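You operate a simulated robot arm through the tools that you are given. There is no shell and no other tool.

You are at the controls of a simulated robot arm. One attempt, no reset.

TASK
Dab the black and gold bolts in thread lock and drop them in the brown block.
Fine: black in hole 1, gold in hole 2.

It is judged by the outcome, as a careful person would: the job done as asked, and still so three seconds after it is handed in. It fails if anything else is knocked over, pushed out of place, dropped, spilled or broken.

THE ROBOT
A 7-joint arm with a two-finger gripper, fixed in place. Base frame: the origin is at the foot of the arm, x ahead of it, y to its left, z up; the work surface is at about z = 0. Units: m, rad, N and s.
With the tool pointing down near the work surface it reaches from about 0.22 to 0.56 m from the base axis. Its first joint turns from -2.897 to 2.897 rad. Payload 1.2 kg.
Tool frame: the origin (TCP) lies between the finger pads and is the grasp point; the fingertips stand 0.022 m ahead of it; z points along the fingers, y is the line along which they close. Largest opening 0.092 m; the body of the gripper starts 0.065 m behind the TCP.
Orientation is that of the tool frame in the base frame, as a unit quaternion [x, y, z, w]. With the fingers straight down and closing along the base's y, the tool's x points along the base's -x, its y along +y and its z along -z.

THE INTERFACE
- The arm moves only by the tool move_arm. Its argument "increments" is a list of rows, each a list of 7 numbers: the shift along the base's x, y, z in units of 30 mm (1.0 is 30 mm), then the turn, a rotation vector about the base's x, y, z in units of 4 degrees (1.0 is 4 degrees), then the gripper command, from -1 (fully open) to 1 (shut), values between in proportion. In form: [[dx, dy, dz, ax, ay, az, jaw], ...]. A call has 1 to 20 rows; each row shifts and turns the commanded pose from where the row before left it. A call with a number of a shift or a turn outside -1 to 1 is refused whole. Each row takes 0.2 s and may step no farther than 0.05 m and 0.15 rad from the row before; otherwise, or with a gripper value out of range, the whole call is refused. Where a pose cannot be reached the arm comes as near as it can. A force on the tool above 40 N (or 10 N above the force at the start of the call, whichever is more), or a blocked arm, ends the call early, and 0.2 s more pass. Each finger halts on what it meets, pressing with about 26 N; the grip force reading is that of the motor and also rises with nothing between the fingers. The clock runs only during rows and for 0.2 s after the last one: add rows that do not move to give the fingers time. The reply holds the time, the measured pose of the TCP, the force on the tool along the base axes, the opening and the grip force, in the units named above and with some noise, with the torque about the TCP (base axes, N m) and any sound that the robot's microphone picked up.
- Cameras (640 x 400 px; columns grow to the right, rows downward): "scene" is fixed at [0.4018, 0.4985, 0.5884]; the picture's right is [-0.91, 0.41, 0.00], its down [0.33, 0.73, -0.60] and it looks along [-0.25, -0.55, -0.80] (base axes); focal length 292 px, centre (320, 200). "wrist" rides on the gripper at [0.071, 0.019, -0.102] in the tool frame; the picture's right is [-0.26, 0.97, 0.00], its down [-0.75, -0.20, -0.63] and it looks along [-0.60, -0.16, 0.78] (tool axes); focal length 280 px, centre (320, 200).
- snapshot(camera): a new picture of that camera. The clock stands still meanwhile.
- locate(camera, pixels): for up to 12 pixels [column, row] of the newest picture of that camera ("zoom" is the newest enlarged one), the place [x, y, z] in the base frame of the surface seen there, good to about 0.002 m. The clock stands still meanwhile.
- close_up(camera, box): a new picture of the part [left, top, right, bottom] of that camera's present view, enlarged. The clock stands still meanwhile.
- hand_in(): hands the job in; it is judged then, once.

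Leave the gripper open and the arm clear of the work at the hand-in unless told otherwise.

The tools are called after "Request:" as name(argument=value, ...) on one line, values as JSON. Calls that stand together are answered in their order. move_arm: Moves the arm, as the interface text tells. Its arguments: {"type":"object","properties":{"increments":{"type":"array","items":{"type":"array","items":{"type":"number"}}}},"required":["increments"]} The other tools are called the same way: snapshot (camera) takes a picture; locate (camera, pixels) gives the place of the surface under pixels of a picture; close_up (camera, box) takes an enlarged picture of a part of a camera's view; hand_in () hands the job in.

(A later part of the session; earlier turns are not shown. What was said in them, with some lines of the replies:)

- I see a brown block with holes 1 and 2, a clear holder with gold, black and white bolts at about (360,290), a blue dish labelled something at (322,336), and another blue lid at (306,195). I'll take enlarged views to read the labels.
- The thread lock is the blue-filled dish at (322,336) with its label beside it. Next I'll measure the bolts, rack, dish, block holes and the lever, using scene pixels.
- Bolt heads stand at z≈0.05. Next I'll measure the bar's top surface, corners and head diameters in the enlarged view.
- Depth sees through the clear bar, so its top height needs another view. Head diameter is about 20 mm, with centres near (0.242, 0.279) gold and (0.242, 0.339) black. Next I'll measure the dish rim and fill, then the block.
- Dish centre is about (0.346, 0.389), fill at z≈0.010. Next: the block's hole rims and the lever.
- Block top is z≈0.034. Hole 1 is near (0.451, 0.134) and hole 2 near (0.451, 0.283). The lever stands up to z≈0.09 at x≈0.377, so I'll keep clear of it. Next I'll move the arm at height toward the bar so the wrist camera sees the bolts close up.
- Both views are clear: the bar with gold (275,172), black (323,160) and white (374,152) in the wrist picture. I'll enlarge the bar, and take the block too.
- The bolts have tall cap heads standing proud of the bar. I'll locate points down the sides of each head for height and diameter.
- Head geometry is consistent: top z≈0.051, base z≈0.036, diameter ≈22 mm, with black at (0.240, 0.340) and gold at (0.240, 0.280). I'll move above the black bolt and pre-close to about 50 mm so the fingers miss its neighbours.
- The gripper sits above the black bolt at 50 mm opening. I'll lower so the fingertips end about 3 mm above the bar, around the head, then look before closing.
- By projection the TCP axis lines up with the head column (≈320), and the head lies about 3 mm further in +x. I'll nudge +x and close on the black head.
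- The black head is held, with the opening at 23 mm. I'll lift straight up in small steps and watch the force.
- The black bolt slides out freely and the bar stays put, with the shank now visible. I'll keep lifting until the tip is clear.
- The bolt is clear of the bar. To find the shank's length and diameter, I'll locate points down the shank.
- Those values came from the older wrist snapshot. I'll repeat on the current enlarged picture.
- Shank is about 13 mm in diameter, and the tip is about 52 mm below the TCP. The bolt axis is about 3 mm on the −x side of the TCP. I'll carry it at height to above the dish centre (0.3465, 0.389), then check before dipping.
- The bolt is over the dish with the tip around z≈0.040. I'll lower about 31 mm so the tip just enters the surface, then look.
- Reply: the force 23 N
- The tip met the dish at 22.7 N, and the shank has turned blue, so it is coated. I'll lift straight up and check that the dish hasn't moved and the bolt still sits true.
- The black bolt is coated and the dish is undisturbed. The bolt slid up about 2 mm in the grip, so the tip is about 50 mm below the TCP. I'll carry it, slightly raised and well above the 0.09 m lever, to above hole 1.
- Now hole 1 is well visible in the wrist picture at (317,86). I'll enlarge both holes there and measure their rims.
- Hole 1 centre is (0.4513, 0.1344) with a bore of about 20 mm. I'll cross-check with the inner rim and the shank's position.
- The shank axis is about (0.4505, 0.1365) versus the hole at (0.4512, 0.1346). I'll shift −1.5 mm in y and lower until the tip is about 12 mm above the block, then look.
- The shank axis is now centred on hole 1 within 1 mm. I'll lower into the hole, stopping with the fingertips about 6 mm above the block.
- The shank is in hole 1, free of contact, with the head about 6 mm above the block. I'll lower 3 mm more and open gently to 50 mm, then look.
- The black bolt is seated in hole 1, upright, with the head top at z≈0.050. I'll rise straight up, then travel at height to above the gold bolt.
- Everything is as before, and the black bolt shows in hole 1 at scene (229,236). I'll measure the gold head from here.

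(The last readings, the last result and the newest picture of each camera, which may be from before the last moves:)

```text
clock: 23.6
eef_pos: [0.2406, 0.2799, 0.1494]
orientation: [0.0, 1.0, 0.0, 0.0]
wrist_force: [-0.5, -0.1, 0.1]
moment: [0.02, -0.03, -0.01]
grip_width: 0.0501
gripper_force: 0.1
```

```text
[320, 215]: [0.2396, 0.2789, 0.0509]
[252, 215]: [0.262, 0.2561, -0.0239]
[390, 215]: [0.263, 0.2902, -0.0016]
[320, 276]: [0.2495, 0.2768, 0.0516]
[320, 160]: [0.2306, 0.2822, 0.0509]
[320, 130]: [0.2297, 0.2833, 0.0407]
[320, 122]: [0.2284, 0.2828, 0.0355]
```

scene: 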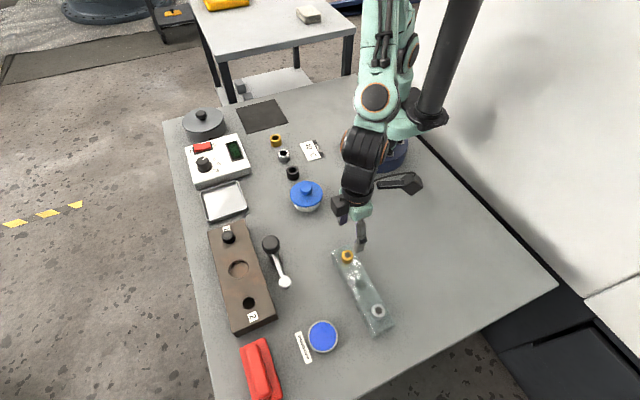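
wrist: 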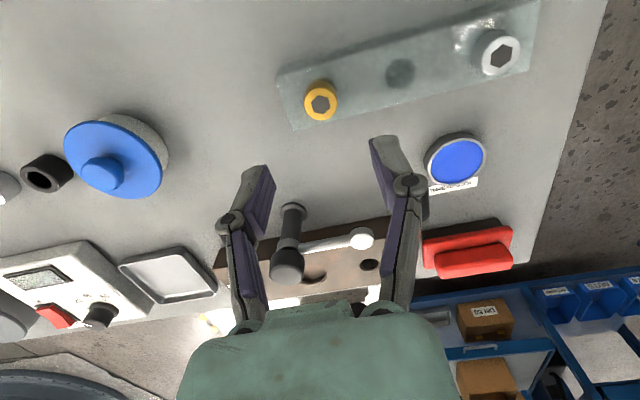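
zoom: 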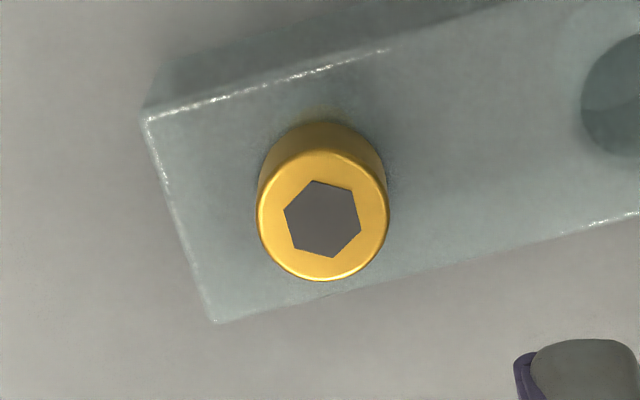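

Gold centre is (0.240, 0.280) and the TCP is right over it. I'll lower to the same grasp height as before, and then close.

Request:
move_arm(increments=[[0, 0, -0.7, 0, 0, 0, -0.09], [0, 0, -0.7, 0, 0, 0, -0.09], [0, 0, -0.6, 0, 0, 0, -0.09], [0, 0, -0.5, 0, 0, 0, -0.09], [0, 0, -0.28, 0, 0, 0, -0.09], [0, 0, -0.12, 0, 0, 0, -0.09], [0, 0, 0, 0, 0, 0, -0.09]])

Request:
snapshot(camera="wrist")

```text
clock: 25.2
eef_pos: [0.2424, 0.2799, 0.0627]
orientation: [-0.001, 1.0, 0.0, 0.0]
wrist_force: [0.3, 0.7, -0.4]
moment: [-0.07, 0.01, -0.02]
grip_width: 0.05
gripper_force: 0.1
```

```text
taken
```

wrist: 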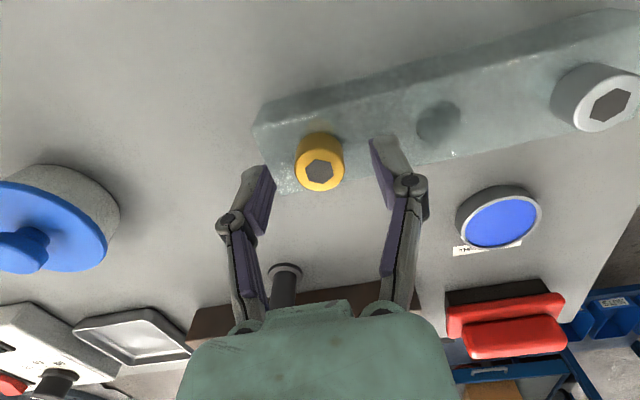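

The fingers straddle the gold head centrally and touch nothing. I'll close, then lift out slowly.

Request:
move_arm(increments=[[0, 0, -0.03, 0, 0, 0, -0.09], [0, 0, 0, 0, 0, 0, 0.2], [0, 0, 0, 0, 0, 0, 0.4], [0, 0, 0, 0, 0, 0, 0.7], [0, 0, 0, 0, 0, 0, 1], [0, 0, 0, 0, 0, 0, 1], [0, 0, 0, 0, 0, 0, 1]])

Request:
move_arm(increments=[[0, 0, 0.15, 0, 0, 0, 1], [0, 0, 0.25, 0, 0, 0, 1], [0, 0, 0.3, 0, 0, 0, 1], [0, 0, 0.4, 0, 0, 0, 1], [0, 0, 0.5, 0, 0, 0, 1], [0, 0, 0.5, 0, 0, 0, 1], [0, 0, 0.4, 0, 0, 0, 1], [0, 0, 0, 0, 0, 0, 1]])

Request:
snapshot(camera="wrist")

Request:
close_up(camera="wrist", box=[240, 80, 400, 180])

Request:
locate(camera="zoom", pixels=[[313, 156], [313, 165], [313, 180], [313, 195], [264, 205], [366, 205], [313, 240], [313, 350]])

```text
clock: 26.8
eef_pos: [0.2415, 0.2805, 0.0614]
orientation: [0.0, 1.0, 0.0, -0.001]
wrist_force: [-0.3, -0.2, 0.1]
moment: [0.0, -0.01, -0.01]
grip_width: 0.0225
gripper_force: 25.4
```

```text
clock: 28.6
eef_pos: [0.2395, 0.2794, 0.1376]
orientation: [-0.001, 1.0, 0.0, 0.0]
wrist_force: [-0.3, 0.6, -0.9]
moment: [-0.01, 0.0, 0.01]
grip_width: 0.0229
gripper_force: 26.1
```

```text
taken
```

wrist: 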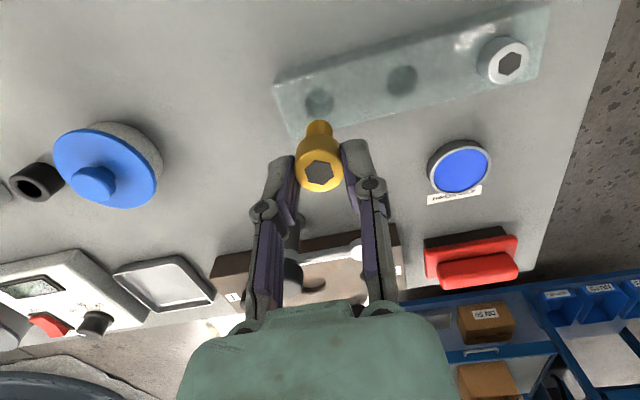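

```text
4.00 times, centred on (320, 130) of wrist
```

zoom: 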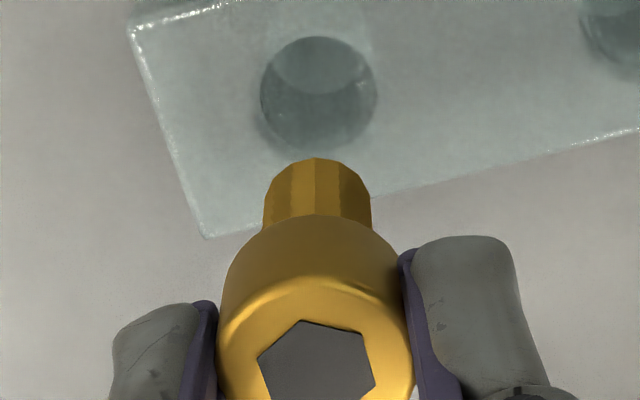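

```text
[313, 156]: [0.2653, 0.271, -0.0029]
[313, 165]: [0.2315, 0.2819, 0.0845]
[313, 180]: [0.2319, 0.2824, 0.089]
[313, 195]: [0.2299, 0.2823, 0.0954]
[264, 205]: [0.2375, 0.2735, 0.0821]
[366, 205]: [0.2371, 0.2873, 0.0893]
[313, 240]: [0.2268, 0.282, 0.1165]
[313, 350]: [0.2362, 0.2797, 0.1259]
```

The gold bolt is out and held straight, with its tip about 53 mm below the TCP. I'll carry it to above the dish and lower partway.

Request:
move_arm(increments=[[0.5, 0.5, 0.1, 0, 0, 0, 1], [0.65, 0.65, 0, 0, 0, 0, 1], [0.65, 0.65, 0, 0, 0, 0, 1], [0.65, 0.65, 0, 0, 0, 0, 1], [0.65, 0.65, 0, 0, 0, 0, 1], [0.517, 0.53, 0, 0, 0, 0, 1], [0, 0, -0.6, 0, 0, 0, 1], [0, 0, -0.8, 0, 0, 0, 1], [0, 0, -0.3, 0, 0, 0, 1], [0, 0, 0, 0, 0, 0, 1]])

Request:
close_up(camera="wrist", box=[240, 80, 400, 180])

Request:
locate(camera="zoom", pixels=[[313, 165], [313, 180], [264, 205], [366, 205], [313, 350]])

```text
clock: 30.8
eef_pos: [0.35, 0.3883, 0.0904]
orientation: [0.0, 1.0, 0.0, 0.0]
wrist_force: [0.0, -0.1, -0.8]
moment: [-0.01, -0.05, -0.02]
grip_width: 0.0227
gripper_force: 26.1
```

```text
4.00 times, centred on (320, 130) of wrist
```

zoom: 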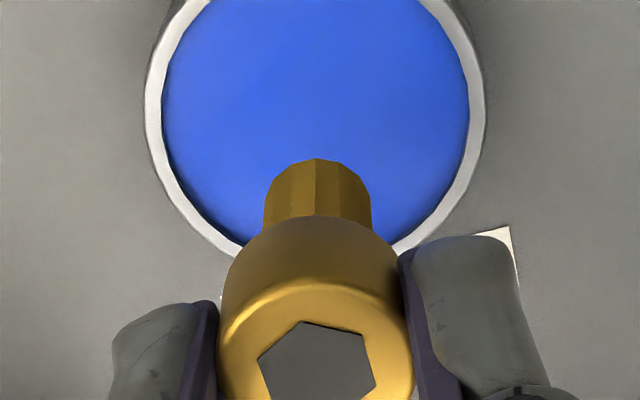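

```text
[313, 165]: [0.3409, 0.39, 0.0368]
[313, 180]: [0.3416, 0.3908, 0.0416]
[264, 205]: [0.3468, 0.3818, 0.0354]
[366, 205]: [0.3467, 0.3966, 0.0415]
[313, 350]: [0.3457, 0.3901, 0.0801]
```

The bolt is centred over the dish with its tip at z≈0.036. I'll lower in small steps to just touch at z≈0.010, with the force limit watching.

Request:
move_arm(increments=[[0, 0, -0.4, 0, 0, 0, 1], [0, 0, -0.3, 0, 0, 0, 1], [0, 0, -0.15, 0, 0, 0, 1], [0, 0, -0.05, 0, 0, 0, 1], [0, 0, 0, 0, 0, 0, 1]])

Request:
close_up(camera="wrist", box=[240, 80, 400, 180])

```text
clock: 32.0
eef_pos: [0.3507, 0.3898, 0.063]
orientation: [0.0, 1.0, 0.002, 0.001]
wrist_force: [4.1, -0.5, 22.1]
moment: [-0.03, -0.18, 0.03]
grip_width: 0.023
gripper_force: 26.7
```

```text
4.00 times, centred on (320, 130) of wrist
```

zoom: 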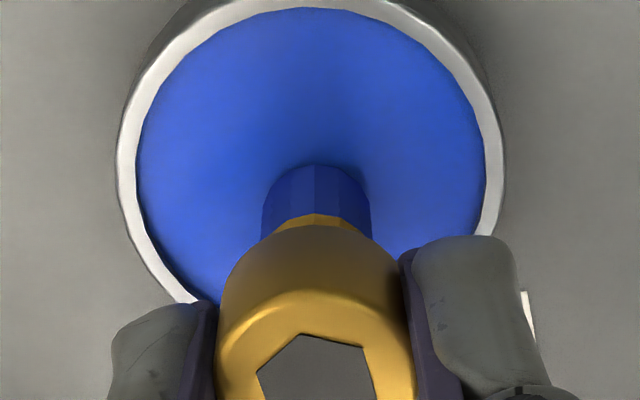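

The gold shank is now blue. I'll lift straight off the dish and carry it at height to above hole 2 at (0.451, 0.2838).

Request:
move_arm(increments=[[0, 0, 0.2, 0, 0, 0, 1], [0, 0, 0.5, 0, 0, 0, 1], [0, 0, 0.8, 0, 0, 0, 1], [0, 0, 0.9, 0, 0, 0, 1], [0, 0, 0.7, 0, 0, 0, 1], [0.58, -0.583, 0.3, 0, 0, 0, 1], [0.58, -0.583, 0.3, 0, 0, 0, 1], [0.58, -0.583, 0, 0, 0, 0, 1], [0.58, -0.583, 0, 0, 0, 0, 1], [0.58, -0.583, 0, 0, 0, 0, 1], [0.58, -0.583, 0, 0, 0, 0, 1], [0, 0, 0, 0, 0, 0, 1], [0, 0, 0, 0, 0, 0, 1]])

Request:
snapshot(camera="scene")

Request:
close_up(camera="wrist", box=[240, 50, 400, 150])

Request:
locate(camera="zoom", pixels=[[312, 80], [312, 207], [251, 143], [374, 143], [262, 330], [368, 330], [315, 300], [315, 320]])

```text
clock: 34.8
eef_pos: [0.4548, 0.2826, 0.1722]
orientation: [0.001, 1.0, 0.001, 0.0]
wrist_force: [0.2, -0.1, -1.1]
moment: [0.03, -0.01, 0.01]
grip_width: 0.0226
gripper_force: 26.4
```

```text
taken
```

scene: 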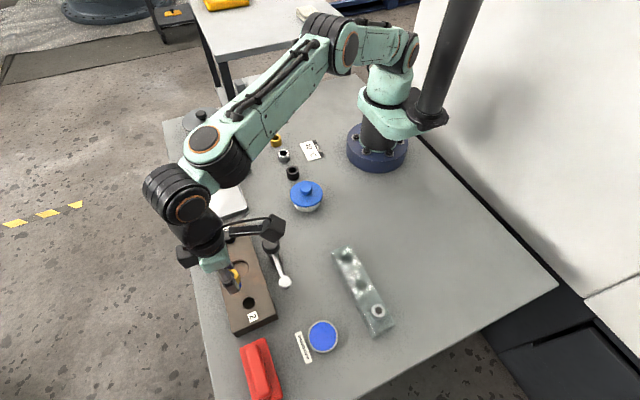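

```text
4.00 times, centred on (320, 100) of wrist
```

zoom: 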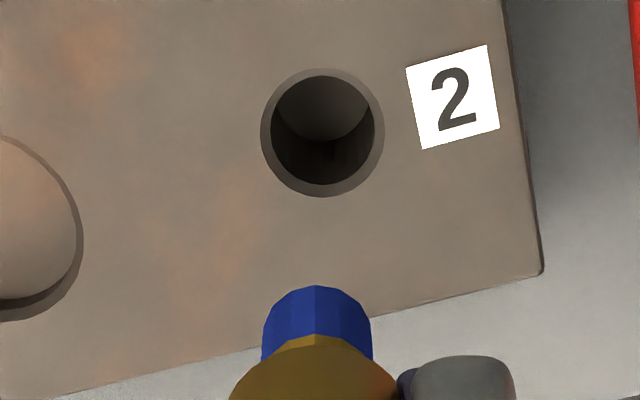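

```text
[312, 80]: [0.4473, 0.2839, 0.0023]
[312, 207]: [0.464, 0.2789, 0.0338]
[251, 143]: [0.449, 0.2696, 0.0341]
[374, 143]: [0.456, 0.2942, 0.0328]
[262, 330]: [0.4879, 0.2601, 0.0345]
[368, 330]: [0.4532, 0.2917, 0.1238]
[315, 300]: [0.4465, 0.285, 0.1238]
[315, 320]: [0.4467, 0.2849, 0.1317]
```

Hole 2's outer rim in this view spans columns 261–384 and rows 68–197. I'll measure those edges and the shank's edges again.

Request:
locate(camera="zoom", pixels=[[262, 133], [383, 133], [322, 69], [322, 196], [265, 330], [370, 330], [316, 290], [316, 310]])

```text
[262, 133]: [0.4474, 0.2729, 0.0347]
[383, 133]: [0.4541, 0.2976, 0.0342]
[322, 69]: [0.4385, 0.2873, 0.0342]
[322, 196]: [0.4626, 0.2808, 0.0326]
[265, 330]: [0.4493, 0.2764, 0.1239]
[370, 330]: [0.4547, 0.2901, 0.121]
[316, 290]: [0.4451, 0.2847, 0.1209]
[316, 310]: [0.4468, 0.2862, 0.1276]
```

Hole 2 centre is (0.4506, 0.2847) and the shank axis is about (0.452, 0.2833). I'll correct by (−1.2, +1.2) mm and lower to just above the block.

Request:
move_arm(increments=[[-0.04, 0.04, -0.5, 0, 0, 0, 1], [0, 0, -0.7, 0, 0, 0, 1], [0, 0, -0.6, 0, 0, 0, 1], [0, 0, -0.45, 0, 0, 0, 1], [0, 0, 0, 0, 0, 0, 1]])

Request:
close_up(camera="wrist", box=[240, 80, 400, 180])

Request:
locate(camera="zoom", pixels=[[264, 205], [366, 205], [313, 165], [313, 180], [312, 350]])

Request:
close_up(camera="scene", box=[190, 220, 310, 340])

```text
clock: 36.0
eef_pos: [0.4534, 0.2867, 0.104]
orientation: [0.0, 1.0, 0.0, -0.001]
wrist_force: [0.5, -0.4, -2.3]
moment: [0.0, -0.01, -0.01]
grip_width: 0.0227
gripper_force: 26.1
```

```text
4.00 times, centred on (320, 130) of wrist
```

zoom: 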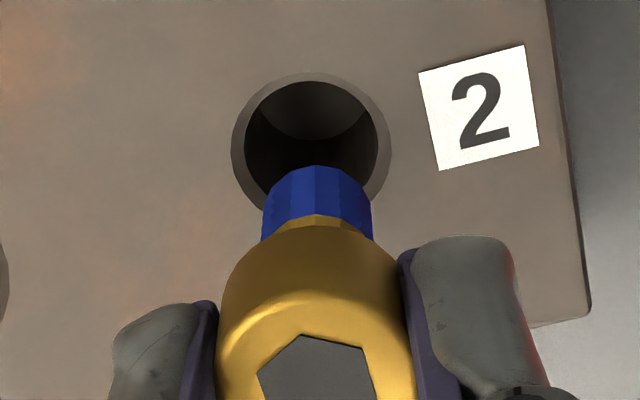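

```text
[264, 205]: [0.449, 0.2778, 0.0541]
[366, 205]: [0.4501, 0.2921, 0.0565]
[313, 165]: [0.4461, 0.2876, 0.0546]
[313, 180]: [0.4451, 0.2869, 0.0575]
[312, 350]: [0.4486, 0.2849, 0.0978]
```

```text
3.33 times, centred on (250, 280) of scene
```

zoom: 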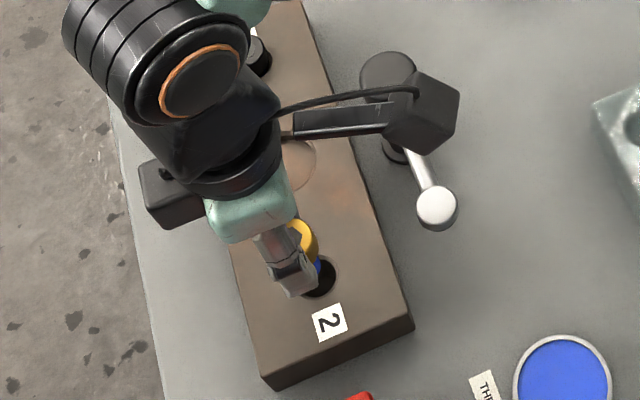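

The shank is over hole 2 within about 1.5 mm. I'll take off 1 mm in y and lower in, stopping with the fingertips above the block.

Request:
move_arm(increments=[[0, -0.03, -0.3, 0, 0, 0, 1], [0, 0, -0.4, 0, 0, 0, 1], [0, 0, -0.35, 0, 0, 0, 1], [0, 0, -0.25, 0, 0, 0, 1], [0, 0, -0.1, 0, 0, 0, 1], [0, 0, 0, 0, 0, 0, 1]])

Request:
close_up(camera="wrist", box=[240, 80, 400, 180])

Request:
close_up(camera="scene", box=[190, 220, 310, 340])

```text
clock: 37.4
eef_pos: [0.4526, 0.2845, 0.0629]
orientation: [0.0, 1.0, 0.0, -0.001]
wrist_force: [0.0, -0.3, -1.2]
moment: [-0.01, -0.01, 0.02]
grip_width: 0.0227
gripper_force: 26.2
```

```text
4.00 times, centred on (320, 130) of wrist
```

zoom: 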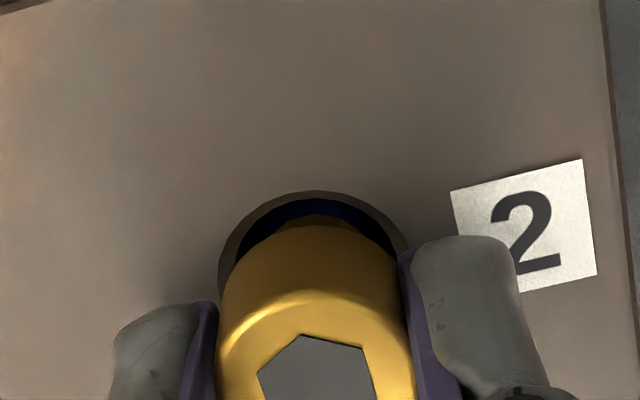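

```text
3.33 times, centred on (250, 280) of scene
```

zoom: 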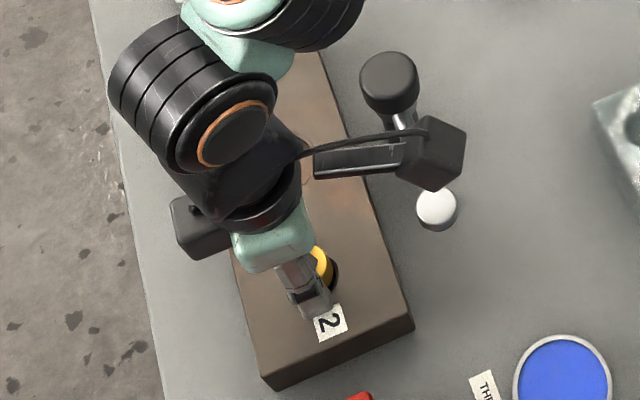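

The gold shank is inside hole 2 and free of contact. I'll lower 3 mm more, open gently and look.

Request:
move_arm(increments=[[0, -0.02, -0.1, 0, 0, 0, 1], [0, 0, 0, 0, 0, 0, 1], [0, 0, 0, 0, 0, 0, 0.4], [0, 0, 0, 0, 0, 0, 0.1], [0, 0, 0, 0, 0, 0, -0.09], [0, 0, 0, 0, 0, 0, -0.09]])

Request:
close_up(camera="wrist", box=[240, 80, 400, 180])

Request:
locate(camera="zoom", pixels=[[313, 230], [313, 260], [313, 300], [313, 350]])

```text
clock: 38.8
eef_pos: [0.4525, 0.2834, 0.0604]
orientation: [-0.001, 1.0, 0.0, 0.0]
wrist_force: [0.4, -0.2, 0.6]
moment: [-0.01, -0.02, 0.01]
grip_width: 0.0502
gripper_force: 0.1
```

```text
4.00 times, centred on (320, 130) of wrist
```

zoom: 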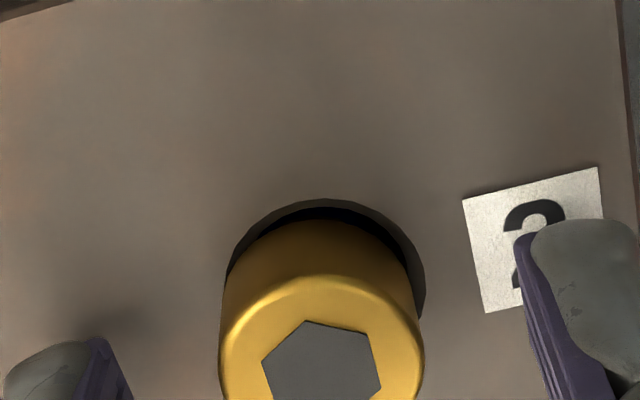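

```text
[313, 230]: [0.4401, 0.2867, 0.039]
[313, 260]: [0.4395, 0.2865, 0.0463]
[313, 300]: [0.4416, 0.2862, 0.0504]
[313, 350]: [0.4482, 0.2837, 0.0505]
```

The gold bolt is seated in hole 2, with its head top at z≈0.050. I'll rise straight up, open fully, move back to a clear spot near the start, and inspect everything.

Request:
move_arm(increments=[[0, 0, 0.4, 0, 0, 0, -0.09], [0, 0, 0.8, 0, 0, 0, -0.09], [0, 0, 0.9, 0, 0, 0, -0.09], [0, 0, 0.9, 0, 0, 0, -0.09], [0, 0, 0.9, 0, 0, 0, -0.5], [0, 0, 0.9, 0, 0, 0, -1], [0, 0, 0.9, 0, 0, 0, -1], [0, 0, 0.9, 0, 0, 0, -1], [-0.9, 0, 0.5, 0, 0, 0, -1], [-0.9, 0, 0.5, 0, 0, 0, -1], [-0.9, 0, 0, 0, 0, 0, -1], [-0.9, 0, 0, 0, 0, 0, -1], [-0.9, 0, 0, 0, 0, 0, -1], [0, 0, 0, 0, 0, 0, -1]])

Request:
snapshot(camera="scene")

Request:
close_up(camera="scene", box=[195, 215, 305, 340])

Request:
snapshot(camera="wrist")

Request:
close_up(camera="scene", box=[280, 230, 420, 370])

```text
clock: 41.8
eef_pos: [0.3169, 0.2853, 0.2864]
orientation: [-0.001, 1.0, 0.001, 0.0]
wrist_force: [0.4, 0.2, -0.2]
moment: [0.02, 0.0, -0.02]
grip_width: 0.0924
gripper_force: 0.0
```

```text
taken
```

scene: 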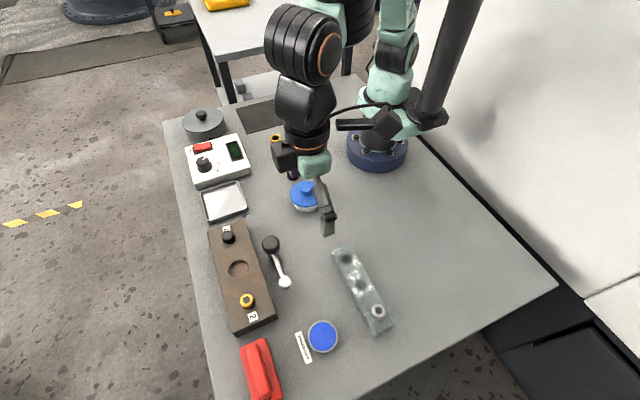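

```text
3.20 times, centred on (250, 278) of scene
```

zoom: 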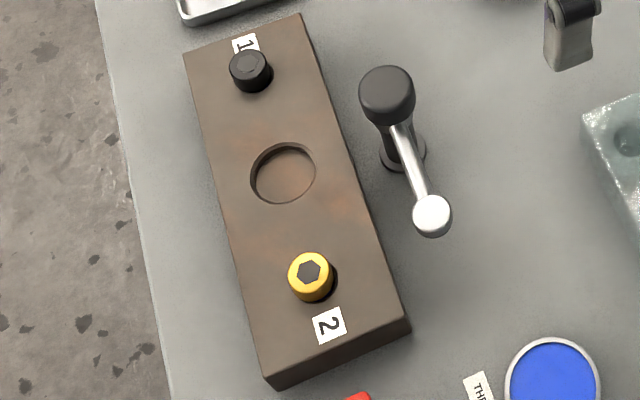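

```text
taken
```

wrist: 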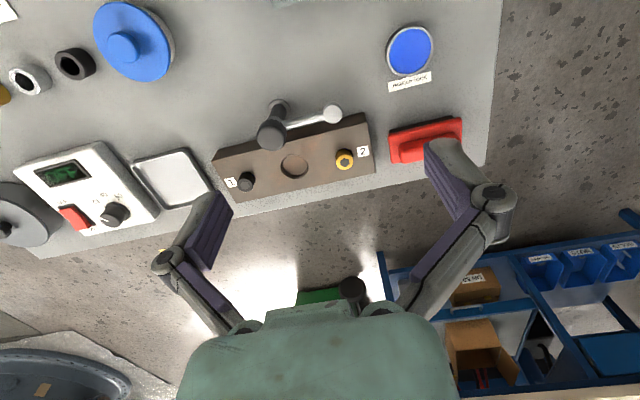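

```text
2.86 times, centred on (350, 300) of scene
```

zoom: 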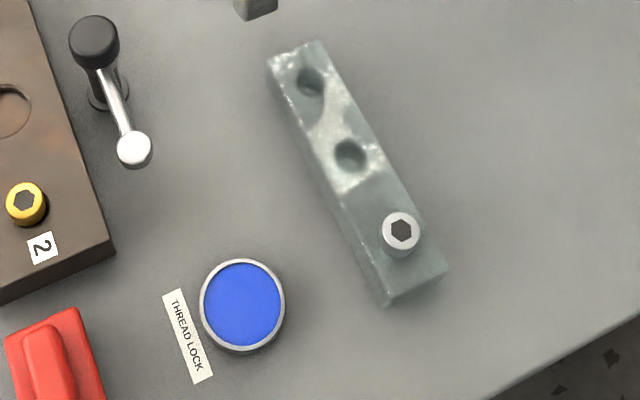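

Black is upright in hole 1 and gold upright in hole 2, both with coated shanks. The rack, white bolt, dish, label and lever are all where they were. The gripper is open and clear, so I'm handing the job in.

Request:
hand_in()

```text
The job is handed in.
```

The job is done and handed in. The black bolt is in hole 1 and the gold bolt is in hole 2, both upright and seated on the brown block.

- **Thread lock:** I dipped each bolt in the dish marked THREAD LOCK, and both shanks came out blue. Each tip pressed on the dish with about 22 N, but the dish didn't move.
- **Everything else:** in the last pictures the clear bar, white bolt, dish, label and lever were where they started. Nothing was spilled or knocked over.
- **Arm:** I left it raised and clear of the block with the gripper fully open.
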